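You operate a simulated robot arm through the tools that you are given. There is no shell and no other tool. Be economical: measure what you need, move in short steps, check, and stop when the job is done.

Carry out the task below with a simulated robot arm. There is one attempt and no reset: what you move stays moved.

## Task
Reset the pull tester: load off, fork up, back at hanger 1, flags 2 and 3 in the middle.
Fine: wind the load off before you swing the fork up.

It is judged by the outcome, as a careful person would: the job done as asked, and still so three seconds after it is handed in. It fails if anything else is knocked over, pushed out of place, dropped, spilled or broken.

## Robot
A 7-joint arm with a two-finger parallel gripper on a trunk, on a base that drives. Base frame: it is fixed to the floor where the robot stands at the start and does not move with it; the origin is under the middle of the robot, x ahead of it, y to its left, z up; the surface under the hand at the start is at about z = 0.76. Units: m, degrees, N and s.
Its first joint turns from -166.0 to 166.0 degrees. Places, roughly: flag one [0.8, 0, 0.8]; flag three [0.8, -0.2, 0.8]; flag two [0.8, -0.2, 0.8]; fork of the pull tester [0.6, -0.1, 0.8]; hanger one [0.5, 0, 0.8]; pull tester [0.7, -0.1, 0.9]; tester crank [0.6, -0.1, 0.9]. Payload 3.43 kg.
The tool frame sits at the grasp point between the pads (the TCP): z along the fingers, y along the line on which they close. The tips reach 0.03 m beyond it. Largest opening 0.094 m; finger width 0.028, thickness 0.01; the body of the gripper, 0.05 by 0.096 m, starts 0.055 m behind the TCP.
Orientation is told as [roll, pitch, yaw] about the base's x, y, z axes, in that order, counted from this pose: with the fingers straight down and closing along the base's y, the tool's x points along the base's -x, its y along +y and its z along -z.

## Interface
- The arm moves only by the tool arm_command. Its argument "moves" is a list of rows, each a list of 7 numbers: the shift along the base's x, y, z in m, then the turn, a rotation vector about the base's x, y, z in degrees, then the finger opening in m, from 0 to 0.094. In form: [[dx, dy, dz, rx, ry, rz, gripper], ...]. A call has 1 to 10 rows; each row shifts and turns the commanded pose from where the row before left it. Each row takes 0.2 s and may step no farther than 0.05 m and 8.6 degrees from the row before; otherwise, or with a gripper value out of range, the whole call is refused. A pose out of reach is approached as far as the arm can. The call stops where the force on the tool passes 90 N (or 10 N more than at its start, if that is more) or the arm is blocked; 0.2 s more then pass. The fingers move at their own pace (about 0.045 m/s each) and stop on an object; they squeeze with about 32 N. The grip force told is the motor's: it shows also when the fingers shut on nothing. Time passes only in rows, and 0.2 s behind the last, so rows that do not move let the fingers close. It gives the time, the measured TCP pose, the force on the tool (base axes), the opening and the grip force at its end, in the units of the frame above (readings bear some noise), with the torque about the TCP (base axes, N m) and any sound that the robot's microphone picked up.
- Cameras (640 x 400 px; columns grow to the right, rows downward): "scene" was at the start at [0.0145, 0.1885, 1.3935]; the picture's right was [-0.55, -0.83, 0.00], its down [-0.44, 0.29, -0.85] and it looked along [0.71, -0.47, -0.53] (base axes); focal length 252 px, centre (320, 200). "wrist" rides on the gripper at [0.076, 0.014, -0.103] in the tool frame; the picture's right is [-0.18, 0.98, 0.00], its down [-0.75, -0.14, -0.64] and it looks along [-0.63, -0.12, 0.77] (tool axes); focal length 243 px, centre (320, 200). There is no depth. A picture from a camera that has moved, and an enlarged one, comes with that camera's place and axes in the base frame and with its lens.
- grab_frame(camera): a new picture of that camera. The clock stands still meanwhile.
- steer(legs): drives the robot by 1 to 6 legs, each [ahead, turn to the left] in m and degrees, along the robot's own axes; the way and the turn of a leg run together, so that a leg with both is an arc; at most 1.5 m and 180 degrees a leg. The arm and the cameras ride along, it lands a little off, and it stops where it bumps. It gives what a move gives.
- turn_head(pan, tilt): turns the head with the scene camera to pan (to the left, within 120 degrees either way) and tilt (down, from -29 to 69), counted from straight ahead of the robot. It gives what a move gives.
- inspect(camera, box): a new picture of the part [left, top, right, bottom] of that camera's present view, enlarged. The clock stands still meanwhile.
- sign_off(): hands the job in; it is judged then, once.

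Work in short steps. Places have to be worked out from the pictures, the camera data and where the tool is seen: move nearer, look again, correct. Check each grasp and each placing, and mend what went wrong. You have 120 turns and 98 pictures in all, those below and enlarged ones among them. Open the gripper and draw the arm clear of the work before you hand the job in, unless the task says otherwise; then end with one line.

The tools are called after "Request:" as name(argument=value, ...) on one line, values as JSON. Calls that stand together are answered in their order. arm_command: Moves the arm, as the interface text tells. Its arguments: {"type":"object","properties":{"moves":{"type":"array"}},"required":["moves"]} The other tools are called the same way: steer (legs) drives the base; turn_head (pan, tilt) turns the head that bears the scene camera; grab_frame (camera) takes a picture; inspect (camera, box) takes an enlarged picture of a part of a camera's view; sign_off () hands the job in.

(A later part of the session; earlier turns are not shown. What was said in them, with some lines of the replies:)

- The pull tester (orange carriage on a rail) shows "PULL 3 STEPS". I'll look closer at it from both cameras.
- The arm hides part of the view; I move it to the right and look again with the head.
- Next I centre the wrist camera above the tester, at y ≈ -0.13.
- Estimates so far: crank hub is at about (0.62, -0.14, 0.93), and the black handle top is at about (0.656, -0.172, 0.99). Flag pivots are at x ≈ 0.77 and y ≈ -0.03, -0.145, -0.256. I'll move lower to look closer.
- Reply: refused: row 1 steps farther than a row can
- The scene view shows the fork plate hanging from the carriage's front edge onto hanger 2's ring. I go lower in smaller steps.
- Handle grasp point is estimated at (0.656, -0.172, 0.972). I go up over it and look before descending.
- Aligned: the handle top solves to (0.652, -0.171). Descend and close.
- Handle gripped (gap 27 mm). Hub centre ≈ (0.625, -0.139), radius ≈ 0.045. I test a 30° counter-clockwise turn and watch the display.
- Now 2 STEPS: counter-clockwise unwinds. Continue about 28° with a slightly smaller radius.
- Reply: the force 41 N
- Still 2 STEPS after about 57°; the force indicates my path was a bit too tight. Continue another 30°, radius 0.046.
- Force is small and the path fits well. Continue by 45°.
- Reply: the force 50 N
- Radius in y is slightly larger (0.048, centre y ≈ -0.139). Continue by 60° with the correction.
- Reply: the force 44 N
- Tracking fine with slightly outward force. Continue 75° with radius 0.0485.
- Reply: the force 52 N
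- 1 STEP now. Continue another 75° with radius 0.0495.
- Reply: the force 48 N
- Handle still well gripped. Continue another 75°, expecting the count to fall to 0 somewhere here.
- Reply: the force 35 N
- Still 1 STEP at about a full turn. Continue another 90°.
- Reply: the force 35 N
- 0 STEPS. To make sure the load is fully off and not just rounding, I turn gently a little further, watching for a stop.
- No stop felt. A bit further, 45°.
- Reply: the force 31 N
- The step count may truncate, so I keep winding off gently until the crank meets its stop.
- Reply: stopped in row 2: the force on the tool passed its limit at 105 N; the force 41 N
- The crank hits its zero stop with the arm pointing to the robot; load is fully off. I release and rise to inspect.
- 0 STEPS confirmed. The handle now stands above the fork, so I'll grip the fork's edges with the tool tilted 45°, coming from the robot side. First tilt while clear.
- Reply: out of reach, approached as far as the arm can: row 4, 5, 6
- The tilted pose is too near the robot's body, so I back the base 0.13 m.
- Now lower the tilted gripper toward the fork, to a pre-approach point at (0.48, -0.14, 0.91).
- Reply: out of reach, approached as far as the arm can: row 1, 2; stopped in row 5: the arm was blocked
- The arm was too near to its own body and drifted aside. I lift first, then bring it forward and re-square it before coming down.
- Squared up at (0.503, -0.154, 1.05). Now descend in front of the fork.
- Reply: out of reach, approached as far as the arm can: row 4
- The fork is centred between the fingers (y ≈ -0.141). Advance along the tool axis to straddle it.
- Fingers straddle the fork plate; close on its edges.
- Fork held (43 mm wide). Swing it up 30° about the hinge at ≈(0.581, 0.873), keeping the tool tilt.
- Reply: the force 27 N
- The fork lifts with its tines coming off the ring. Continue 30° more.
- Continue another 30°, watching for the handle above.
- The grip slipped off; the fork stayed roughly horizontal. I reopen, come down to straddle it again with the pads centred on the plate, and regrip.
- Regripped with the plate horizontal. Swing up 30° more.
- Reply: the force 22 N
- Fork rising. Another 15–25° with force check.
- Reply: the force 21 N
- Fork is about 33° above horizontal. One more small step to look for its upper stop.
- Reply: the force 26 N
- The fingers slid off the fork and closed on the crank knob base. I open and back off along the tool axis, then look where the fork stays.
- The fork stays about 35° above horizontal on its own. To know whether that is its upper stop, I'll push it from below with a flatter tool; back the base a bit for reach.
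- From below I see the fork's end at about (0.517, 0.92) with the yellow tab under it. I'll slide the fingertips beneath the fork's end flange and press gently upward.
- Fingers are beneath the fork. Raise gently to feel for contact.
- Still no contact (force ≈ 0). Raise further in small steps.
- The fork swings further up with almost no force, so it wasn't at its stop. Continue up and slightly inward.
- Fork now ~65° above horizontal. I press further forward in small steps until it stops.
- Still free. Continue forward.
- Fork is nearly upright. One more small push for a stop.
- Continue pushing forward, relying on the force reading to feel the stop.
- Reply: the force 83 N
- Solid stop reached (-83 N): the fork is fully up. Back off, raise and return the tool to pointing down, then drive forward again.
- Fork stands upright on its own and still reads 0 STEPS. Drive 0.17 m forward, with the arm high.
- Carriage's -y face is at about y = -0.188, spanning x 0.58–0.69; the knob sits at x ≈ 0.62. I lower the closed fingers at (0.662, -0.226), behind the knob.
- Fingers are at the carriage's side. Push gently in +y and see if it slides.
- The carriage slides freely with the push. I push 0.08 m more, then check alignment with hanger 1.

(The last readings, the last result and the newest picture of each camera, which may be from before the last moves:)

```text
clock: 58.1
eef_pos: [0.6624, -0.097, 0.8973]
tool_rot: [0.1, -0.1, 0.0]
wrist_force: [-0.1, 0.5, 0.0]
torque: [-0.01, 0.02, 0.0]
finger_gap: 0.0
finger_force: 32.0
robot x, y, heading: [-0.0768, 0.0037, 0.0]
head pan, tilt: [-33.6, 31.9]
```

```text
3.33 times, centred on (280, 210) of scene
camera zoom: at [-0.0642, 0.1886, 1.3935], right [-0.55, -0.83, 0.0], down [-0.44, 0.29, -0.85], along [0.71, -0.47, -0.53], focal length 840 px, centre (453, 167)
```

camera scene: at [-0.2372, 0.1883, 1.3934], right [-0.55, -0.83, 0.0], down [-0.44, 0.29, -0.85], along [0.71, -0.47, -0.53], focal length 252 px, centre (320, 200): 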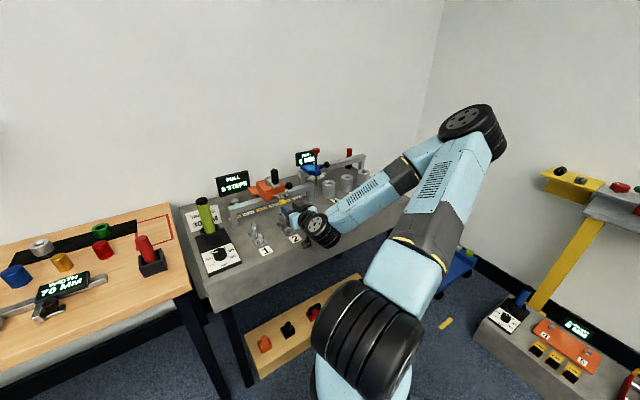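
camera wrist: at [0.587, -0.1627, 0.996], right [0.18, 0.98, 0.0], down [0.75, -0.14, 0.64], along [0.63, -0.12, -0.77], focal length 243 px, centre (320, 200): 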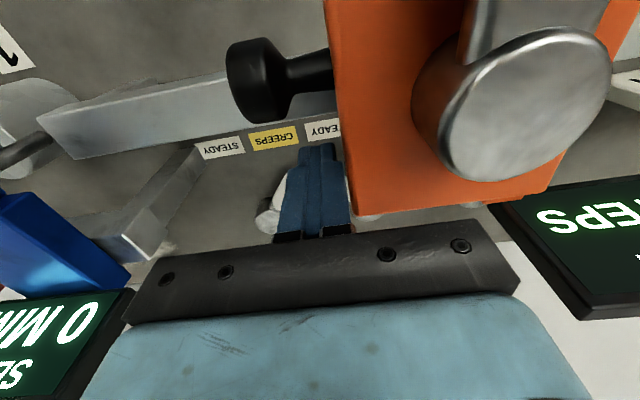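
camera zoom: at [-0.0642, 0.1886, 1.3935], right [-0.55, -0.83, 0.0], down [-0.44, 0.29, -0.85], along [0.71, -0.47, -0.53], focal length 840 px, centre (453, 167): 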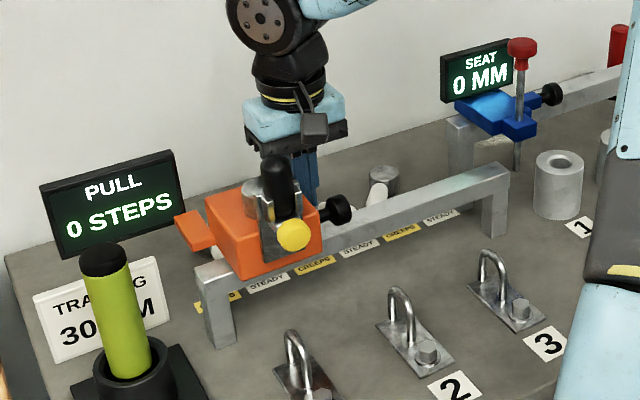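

Carriage is at y ≈ -0.035; hanger 1 lies at about -0.022. Push 0.012 m more.

Request:
arm_command(moves=[[0, 0.006, 0, 0, 0, 0, 0], [0, 0.006, 0, 0, 0, 0, 0], [0, 0, 0, 0, 0, 0, 0]])

Request:
inspect(camera="scene", box=[230, 190, 310, 280])

```text
clock: 58.9
eef_pos: [0.6624, -0.0851, 0.8958]
tool_rot: [0.1, 0.0, 0.0]
wrist_force: [0.1, 0.1, 0.9]
torque: [-0.03, -0.05, -0.01]
finger_gap: 0.0
finger_force: 32.1
robot x, y, heading: [-0.0796, 0.0055, 0.4]
head pan, tilt: [-33.6, 31.9]
```

```text
4.44 times, centred on (270, 235) of scene
camera zoom: at [-0.0642, 0.1886, 1.3935], right [-0.55, -0.83, 0.0], down [-0.44, 0.29, -0.85], along [0.71, -0.47, -0.53], focal length 1120 px, centre (542, 44)
```

zoom: 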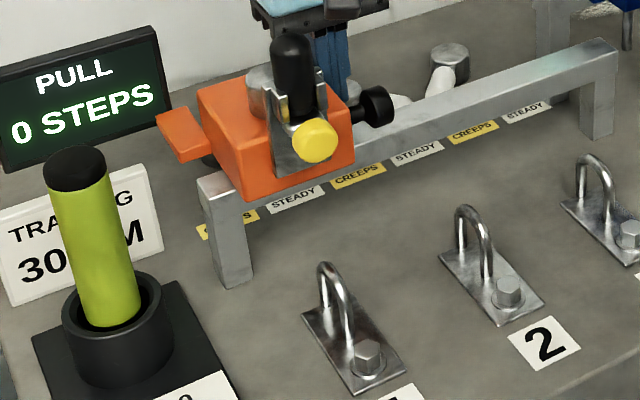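

By bolts, hanger 1 is at y ≈ -0.021 and the carriage at ≈ -0.024. Nudge 3 mm more, back off, rise, and check from the wrist camera in front.

Request:
arm_command(moves=[[0, 0.003, 0, 0, 0, 0, 0], [0, 0, 0, 0, 0, 0, 0], [0, -0.02, 0, 0, 0, 0, 0], [0, -0.01, 0.045, 0, 0, 0, 0], [0, 0, 0.05, 0, 0, 0, 0], [0, 0, 0.05, 0, 0, 0, 0], [-0.04, 0.02, 0.02, 0, 0, 0, 0], [-0.04, 0.02, 0.02, 0, 0, 0, 0], [-0.04, 0.025, 0.0, 0, 0, 0, 0], [-0.02, 0.03, 0.0, 0, 0, 0, 0]])

Request:
inspect(camera="wrist", box=[160, 0, 480, 200])

```text
clock: 61.1
eef_pos: [0.5223, -0.0191, 1.0788]
tool_rot: [0.1, 0.0, -0.1]
wrist_force: [0.0, -1.0, 0.6]
torque: [0.04, 0.02, 0.02]
finger_gap: 0.0001
finger_force: 31.6
robot x, y, heading: [-0.0755, 0.0034, -0.0]
head pan, tilt: [-33.6, 31.9]
```

```text
2.00 times, centred on (320, 100) of wrist
camera zoom: at [0.4463, -0.0049, 1.18], right [0.19, 0.98, 0.0], down [0.75, -0.14, 0.64], along [0.63, -0.12, -0.77], focal length 485 px, centre (320, 400)
```

zoom: 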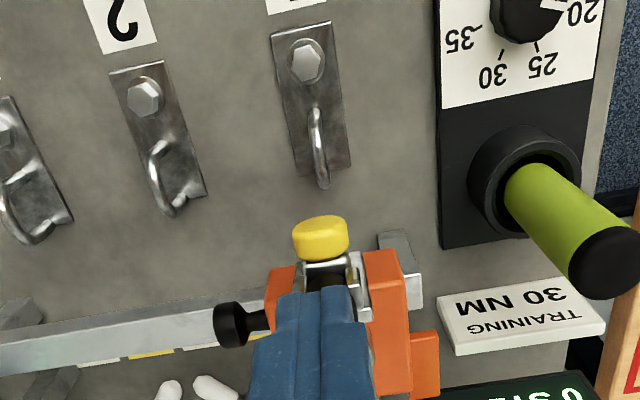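

Carriage is at hanger 1 (fork centre ≈ -0.022, bolt 1 ≈ -0.021). Now the flags: pivots ≈ (0.78, -0.145) and (0.78, -0.259). I move above the gap between them and look.

Request:
arm_command(moves=[[0.03, -0.035, 0.02, 0, 0, 0, 0], [0.035, -0.03, 0.0, 0, 0, 0, 0], [0.035, -0.03, 0.0, 0, 0, 0, 0], [0.035, -0.03, 0.0, 0, 0, 0, 0], [0.035, -0.03, 0.0, 0, 0, 0, 0], [0.035, -0.028, 0.0, 0, 0, 0, 0], [0.038, 0.0, -0.02, 0, 0, 0, 0], [0, 0, -0.05, 0, 0, 0, 0], [0, 0, -0.05, 0, 0, 0, 0]])

Request:
grab_frame(camera="wrist")

```text
refused: row 1 steps farther than a row can; nothing moved
```

```text
16 pictures are left
camera wrist: at [0.4463, -0.0049, 1.18], right [0.19, 0.98, 0.0], down [0.75, -0.14, 0.64], along [0.63, -0.12, -0.77], focal length 243 px, centre (320, 200)
```

wrist: 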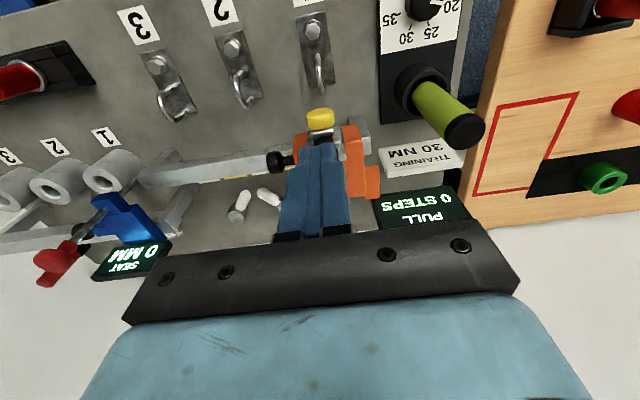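

The first row was slightly too long; I repeat with smaller steps.

Request:
arm_command(moves=[[0.03, -0.03, 0.02, 0, 0, 0, 0], [0.035, -0.03, 0.0, 0, 0, 0, 0], [0.035, -0.03, 0.0, 0, 0, 0, 0], [0.035, -0.03, 0.0, 0, 0, 0, 0], [0.035, -0.03, 0.0, 0, 0, 0, 0], [0.035, -0.033, 0.0, 0, 0, 0, 0], [0.038, 0.0, -0.02, 0, 0, 0, 0], [0, 0, -0.05, 0, 0, 0, 0], [0, 0, -0.05, 0, 0, 0, 0]])

Request:
inspect(camera="wrist", box=[200, 0, 440, 200])

```text
clock: 63.1
eef_pos: [0.766, -0.2034, 0.9815]
tool_rot: [0.1, -0.1, 0.0]
wrist_force: [-0.9, 0.5, 0.2]
torque: [-0.01, -0.01, 0.02]
finger_gap: 0.0003
finger_force: 32.2
robot x, y, heading: [-0.0809, 0.0018, 0.1]
head pan, tilt: [-33.6, 31.9]
```

```text
2.00 times, centred on (320, 100) of wrist
camera zoom: at [0.69, -0.1884, 1.0825], right [0.18, 0.98, 0.0], down [0.75, -0.14, 0.64], along [0.63, -0.12, -0.77], focal length 485 px, centre (320, 400)
```

zoom: 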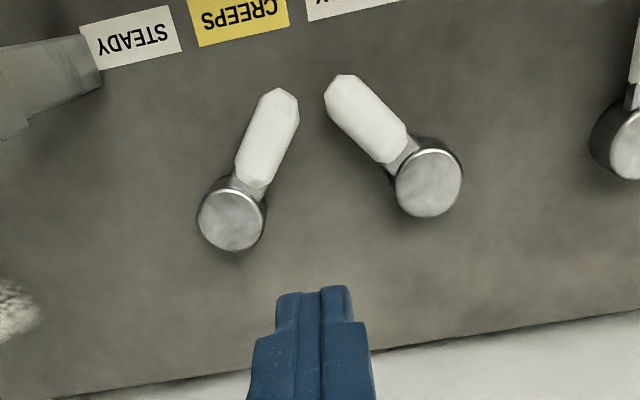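

Clear view: flags 2 and 3 are both about 38° off, leaning toward each other. The gap at x ≈ 0.766 is centred on y ≈ -0.202, so I descend there with closed fingers.

Request:
arm_command(moves=[[0.002, 0.002, -0.05, 0, 0, 0, 0], [0, 0, -0.05, 0, 0, 0, 0], [0, 0, -0.05, 0, 0, 0, 0], [0, 0, -0.029, 0, 0, 0, 0], [0, 0, 0, 0, 0, 0, 0]])

Request:
grab_frame(camera="wrist")

```text
clock: 64.3
eef_pos: [0.7672, -0.2006, 0.8]
tool_rot: [0.2, 0.0, 0.0]
wrist_force: [0.4, 0.1, 0.4]
torque: [-0.01, -0.01, -0.01]
finger_gap: 0.0
finger_force: 32.0
robot x, y, heading: [-0.0798, 0.0007, 0.0]
head pan, tilt: [-33.6, 31.9]
```

```text
14 pictures are left
camera wrist: at [0.6913, -0.1858, 0.9019], right [0.18, 0.98, 0.0], down [0.75, -0.14, 0.64], along [0.63, -0.12, -0.77], focal length 243 px, centre (320, 200)
```

wrist: 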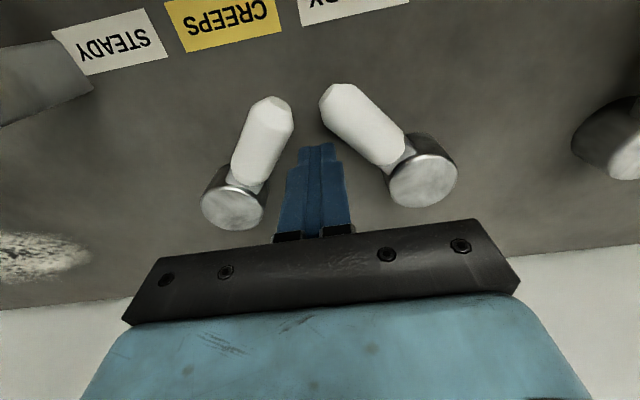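

Fingers sit between the flags. Push flag 2 toward +y, working out toward its tip, stopping slightly short to check.

Request:
arm_command(moves=[[0, 0.01, 0, 0, 0, 0, 0], [0, 0.01, 0, 0, 0, 0, 0], [-0.012, 0.003, 0, 0, 0, 0, 0], [-0.013, 0.003, 0, 0, 0, 0, 0], [0, 0.005, 0, 0, 0, 0, 0], [0, 0, 0, 0, 0, 0, 0]])

Request:
grab_frame(camera="wrist")

```text
clock: 65.7
eef_pos: [0.7443, -0.1663, 0.8006]
tool_rot: [0.0, 0.0, 0.0]
wrist_force: [0.4, 0.2, 0.0]
torque: [-0.02, 0.0, 0.02]
finger_gap: 0.0
finger_force: 31.6
robot x, y, heading: [-0.0802, 0.0024, 0.3]
head pan, tilt: [-33.6, 31.9]
```

```text
13 pictures are left
camera wrist: at [0.6681, -0.154, 0.902], right [0.18, 0.98, 0.0], down [0.75, -0.14, 0.64], along [0.63, -0.12, -0.77], focal length 243 px, centre (320, 200)
```

wrist: 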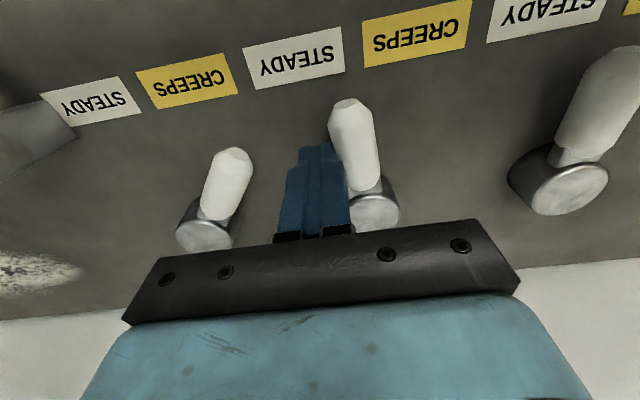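

Flag 2 is about 6° short of the middle. Push 5 mm more.

Request:
arm_command(moves=[[0, 0.005, 0, 0, 0, 0, 0], [0, 0, 0, 0, 0, 0, 0], [0, -0.015, 0, 0, 0, 0, 0]])

Request:
grab_frame(camera="wrist")

```text
clock: 66.5
eef_pos: [0.7443, -0.1784, 0.8013]
tool_rot: [0.1, -0.1, 0.0]
wrist_force: [0.9, -0.3, -0.3]
torque: [-0.02, 0.0, 0.02]
finger_gap: 0.0001
finger_force: 32.1
robot x, y, heading: [-0.0801, 0.0007, 0.2]
head pan, tilt: [-33.6, 31.9]
```

```text
12 pictures are left
camera wrist: at [0.6681, -0.1639, 0.9029], right [0.18, 0.98, 0.0], down [0.75, -0.14, 0.64], along [0.63, -0.12, -0.77], focal length 243 px, centre (320, 200)
```

wrist: 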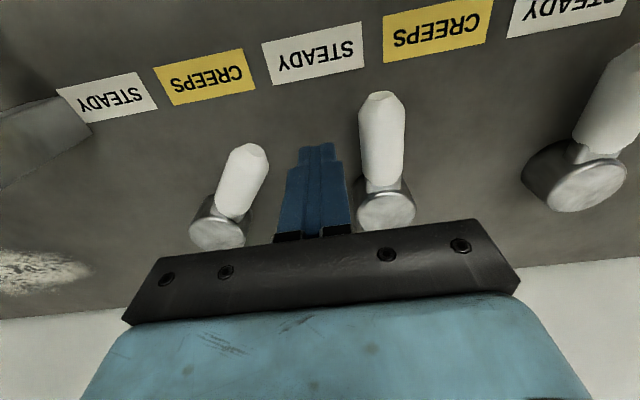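

Flag 2 is now straight (≈1°). Next push flag 3 toward -y, to TCP y ≈ -0.237.

Request:
arm_command(moves=[[0, -0.012, 0, 0, 0, 0, 0], [0, -0.012, 0, 0, 0, 0, 0], [0, -0.012, 0, 0, 0, 0, 0], [0, -0.012, 0, 0, 0, 0, 0], [0, -0.01, 0, 0, 0, 0, 0], [0, 0, 0, 0, 0, 0, 0], [0, 0.018, 0, 0, 0, 0, 0]])

Request:
grab_frame(camera="wrist")

```text
clock: 68.1
eef_pos: [0.7424, -0.218, 0.8016]
tool_rot: [0.1, 0.0, -0.1]
wrist_force: [0.1, 0.2, -0.4]
torque: [-0.02, 0.02, 0.0]
finger_gap: 0.0
finger_force: 31.9
robot x, y, heading: [-0.0765, 0.0043, 0.3]
head pan, tilt: [-33.6, 31.9]
```

```text
11 pictures are left
camera wrist: at [0.6671, -0.2047, 0.9033], right [0.18, 0.98, 0.0], down [0.75, -0.14, 0.64], along [0.63, -0.12, -0.77], focal length 243 px, centre (320, 200)
```

wrist: 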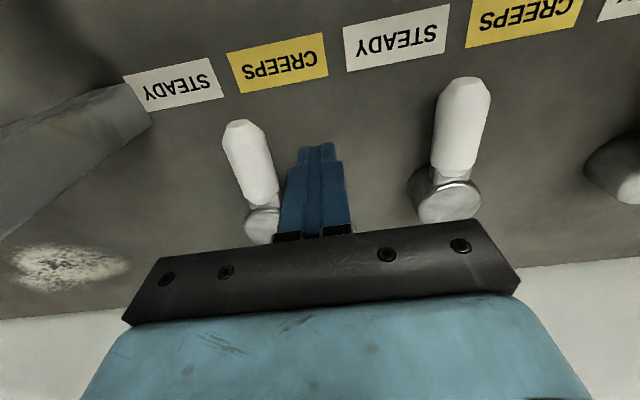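

Flag 3 looks close to straight. I rise and check all the flags from above.

Request:
arm_command(moves=[[0, 0.005, 0.05, 0, 0, 0, 0], [0, 0, 0.05, 0, 0, 0, 0], [0, 0, 0.05, 0, 0, 0, 0], [0, 0, 0.05, 0, 0, 0, 0], [0, 0.03, 0.03, 0, 0, 0, 0], [-0.03, 0.03, 0.0, 0, 0, 0, 0]])

Request:
inspect(camera="wrist", box=[200, 0, 440, 180])

```text
refused: row 1 steps farther than a row can; nothing moved
```

```text
2.22 times, centred on (320, 90) of wrist
camera zoom: at [0.6671, -0.2047, 0.9033], right [0.18, 0.98, 0.0], down [0.75, -0.14, 0.64], along [0.63, -0.12, -0.77], focal length 539 px, centre (320, 444)
```

zoom: 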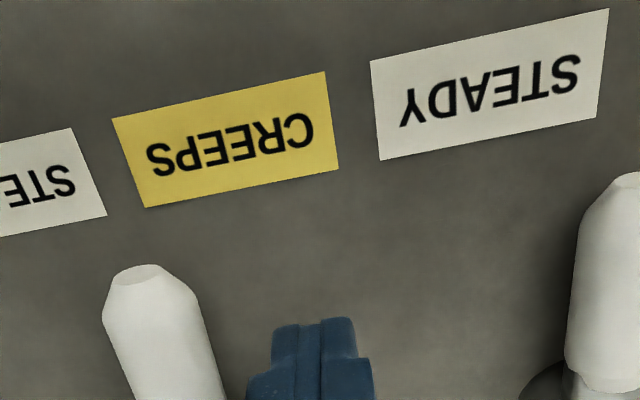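

Request:
arm_command(moves=[[0, 0.0, 0.05, 0, 0, 0, 0], [0, 0, 0.05, 0, 0, 0, 0], [0, 0, 0.05, 0, 0, 0, 0], [0, 0, 0.05, 0, 0, 0, 0], [0, 0.03, 0.03, 0, 0, 0, 0], [-0.03, 0.03, 0.0, 0, 0, 0, 0]])

Request:
inspect(camera="wrist", box=[180, 0, 460, 180])

```text
clock: 69.5
eef_pos: [0.7127, -0.1568, 1.0309]
tool_rot: [0.1, 0.0, 0.0]
wrist_force: [0.4, -0.7, -1.5]
torque: [0.05, -0.03, 0.0]
finger_gap: 0.0
finger_force: 32.4
robot x, y, heading: [-0.0776, 0.0078, -0.0]
head pan, tilt: [-33.6, 31.9]
```

```text
2.22 times, centred on (320, 90) of wrist
camera zoom: at [0.6373, -0.1426, 1.1323], right [0.18, 0.98, 0.0], down [0.75, -0.14, 0.64], along [0.63, -0.12, -0.77], focal length 539 px, centre (320, 444)
```

zoom: 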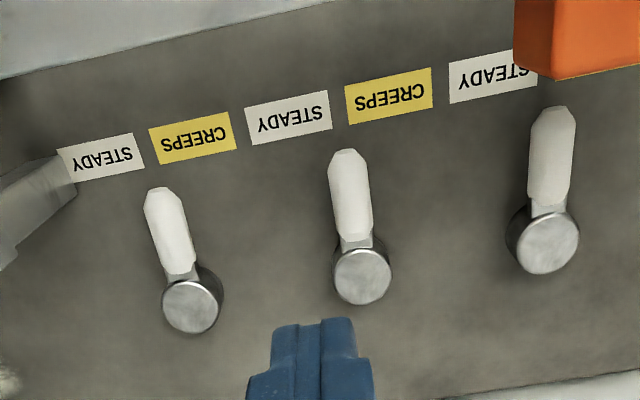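

Flags 2 and 3 both point at the gap between their labels, parallel with flag 1 within about 3°. I open the gripper, draw the arm clear, and make a final check.

Request:
arm_command(moves=[[0, 0, 0.05, 0, 0, 0, 0.03], [0, 0, 0.05, 0, 0, 0, 0.06], [0, 0, 0.05, 0, 0, 0, 0.094], [-0.04, -0.03, 0, 0, 0, 0, 0.094], [-0.04, -0.03, 0, 0, 0, 0, 0.094], [-0.04, -0.03, 0, 0, 0, 0, 0.094], [-0.04, -0.03, 0, 0, 0, 0, 0.094], [-0.03, -0.03, 0, 0, 0, 0, 0.094], [0, -0.03, 0, 0, 0, 0, 0.094]])

Request:
inspect(camera="scene", box=[200, 150, 360, 270])

Request:
grab_frame(camera="wrist")

```text
clock: 71.5
eef_pos: [0.5229, -0.3394, 1.1808]
tool_rot: [0.2, 0.0, 0.0]
wrist_force: [0.3, 0.0, -0.4]
torque: [-0.03, 0.03, 0.02]
finger_gap: 0.0939
finger_force: 0.1
robot x, y, heading: [-0.0775, 0.0039, -0.2]
head pan, tilt: [-33.6, 31.9]
```

```text
3.33 times, centred on (280, 210) of scene
camera zoom: at [-0.0645, 0.1888, 1.3934], right [-0.55, -0.83, 0.0], down [-0.44, 0.29, -0.85], along [0.71, -0.47, -0.53], focal length 840 px, centre (453, 167)
```

zoom: 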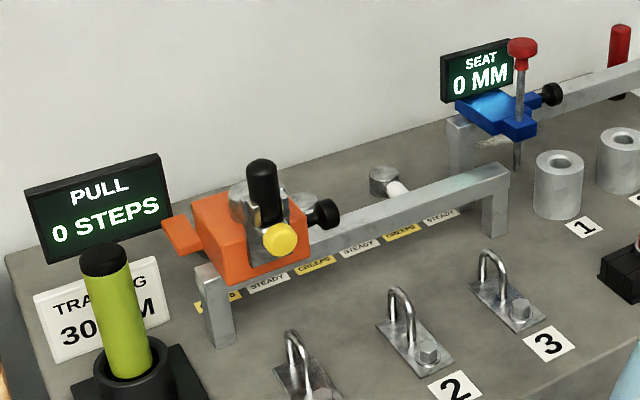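

```text
7 pictures are left
camera wrist: at [0.4462, -0.3249, 1.2821], right [0.18, 0.98, 0.0], down [0.75, -0.14, 0.64], along [0.63, -0.12, -0.77], focal length 243 px, centre (320, 200)
```

wrist: 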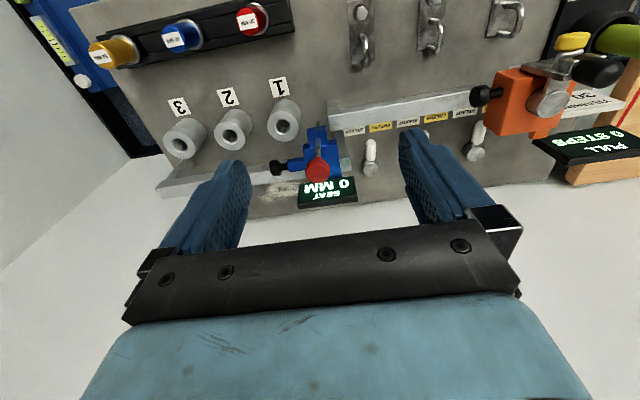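

The last check shows 0 STEPS, the fork upright, the carriage at hanger 1, flags 2 and 3 straight, and nothing else disturbed. I hand the job in.

Request:
sign_off()

```text
The job is handed in.
```

The pull tester is reset: I wound the load off to 0 steps first, then swung the fork fully up, slid it back to hanger 1 and set flags 2 and 3 to the middle (within about 3°).
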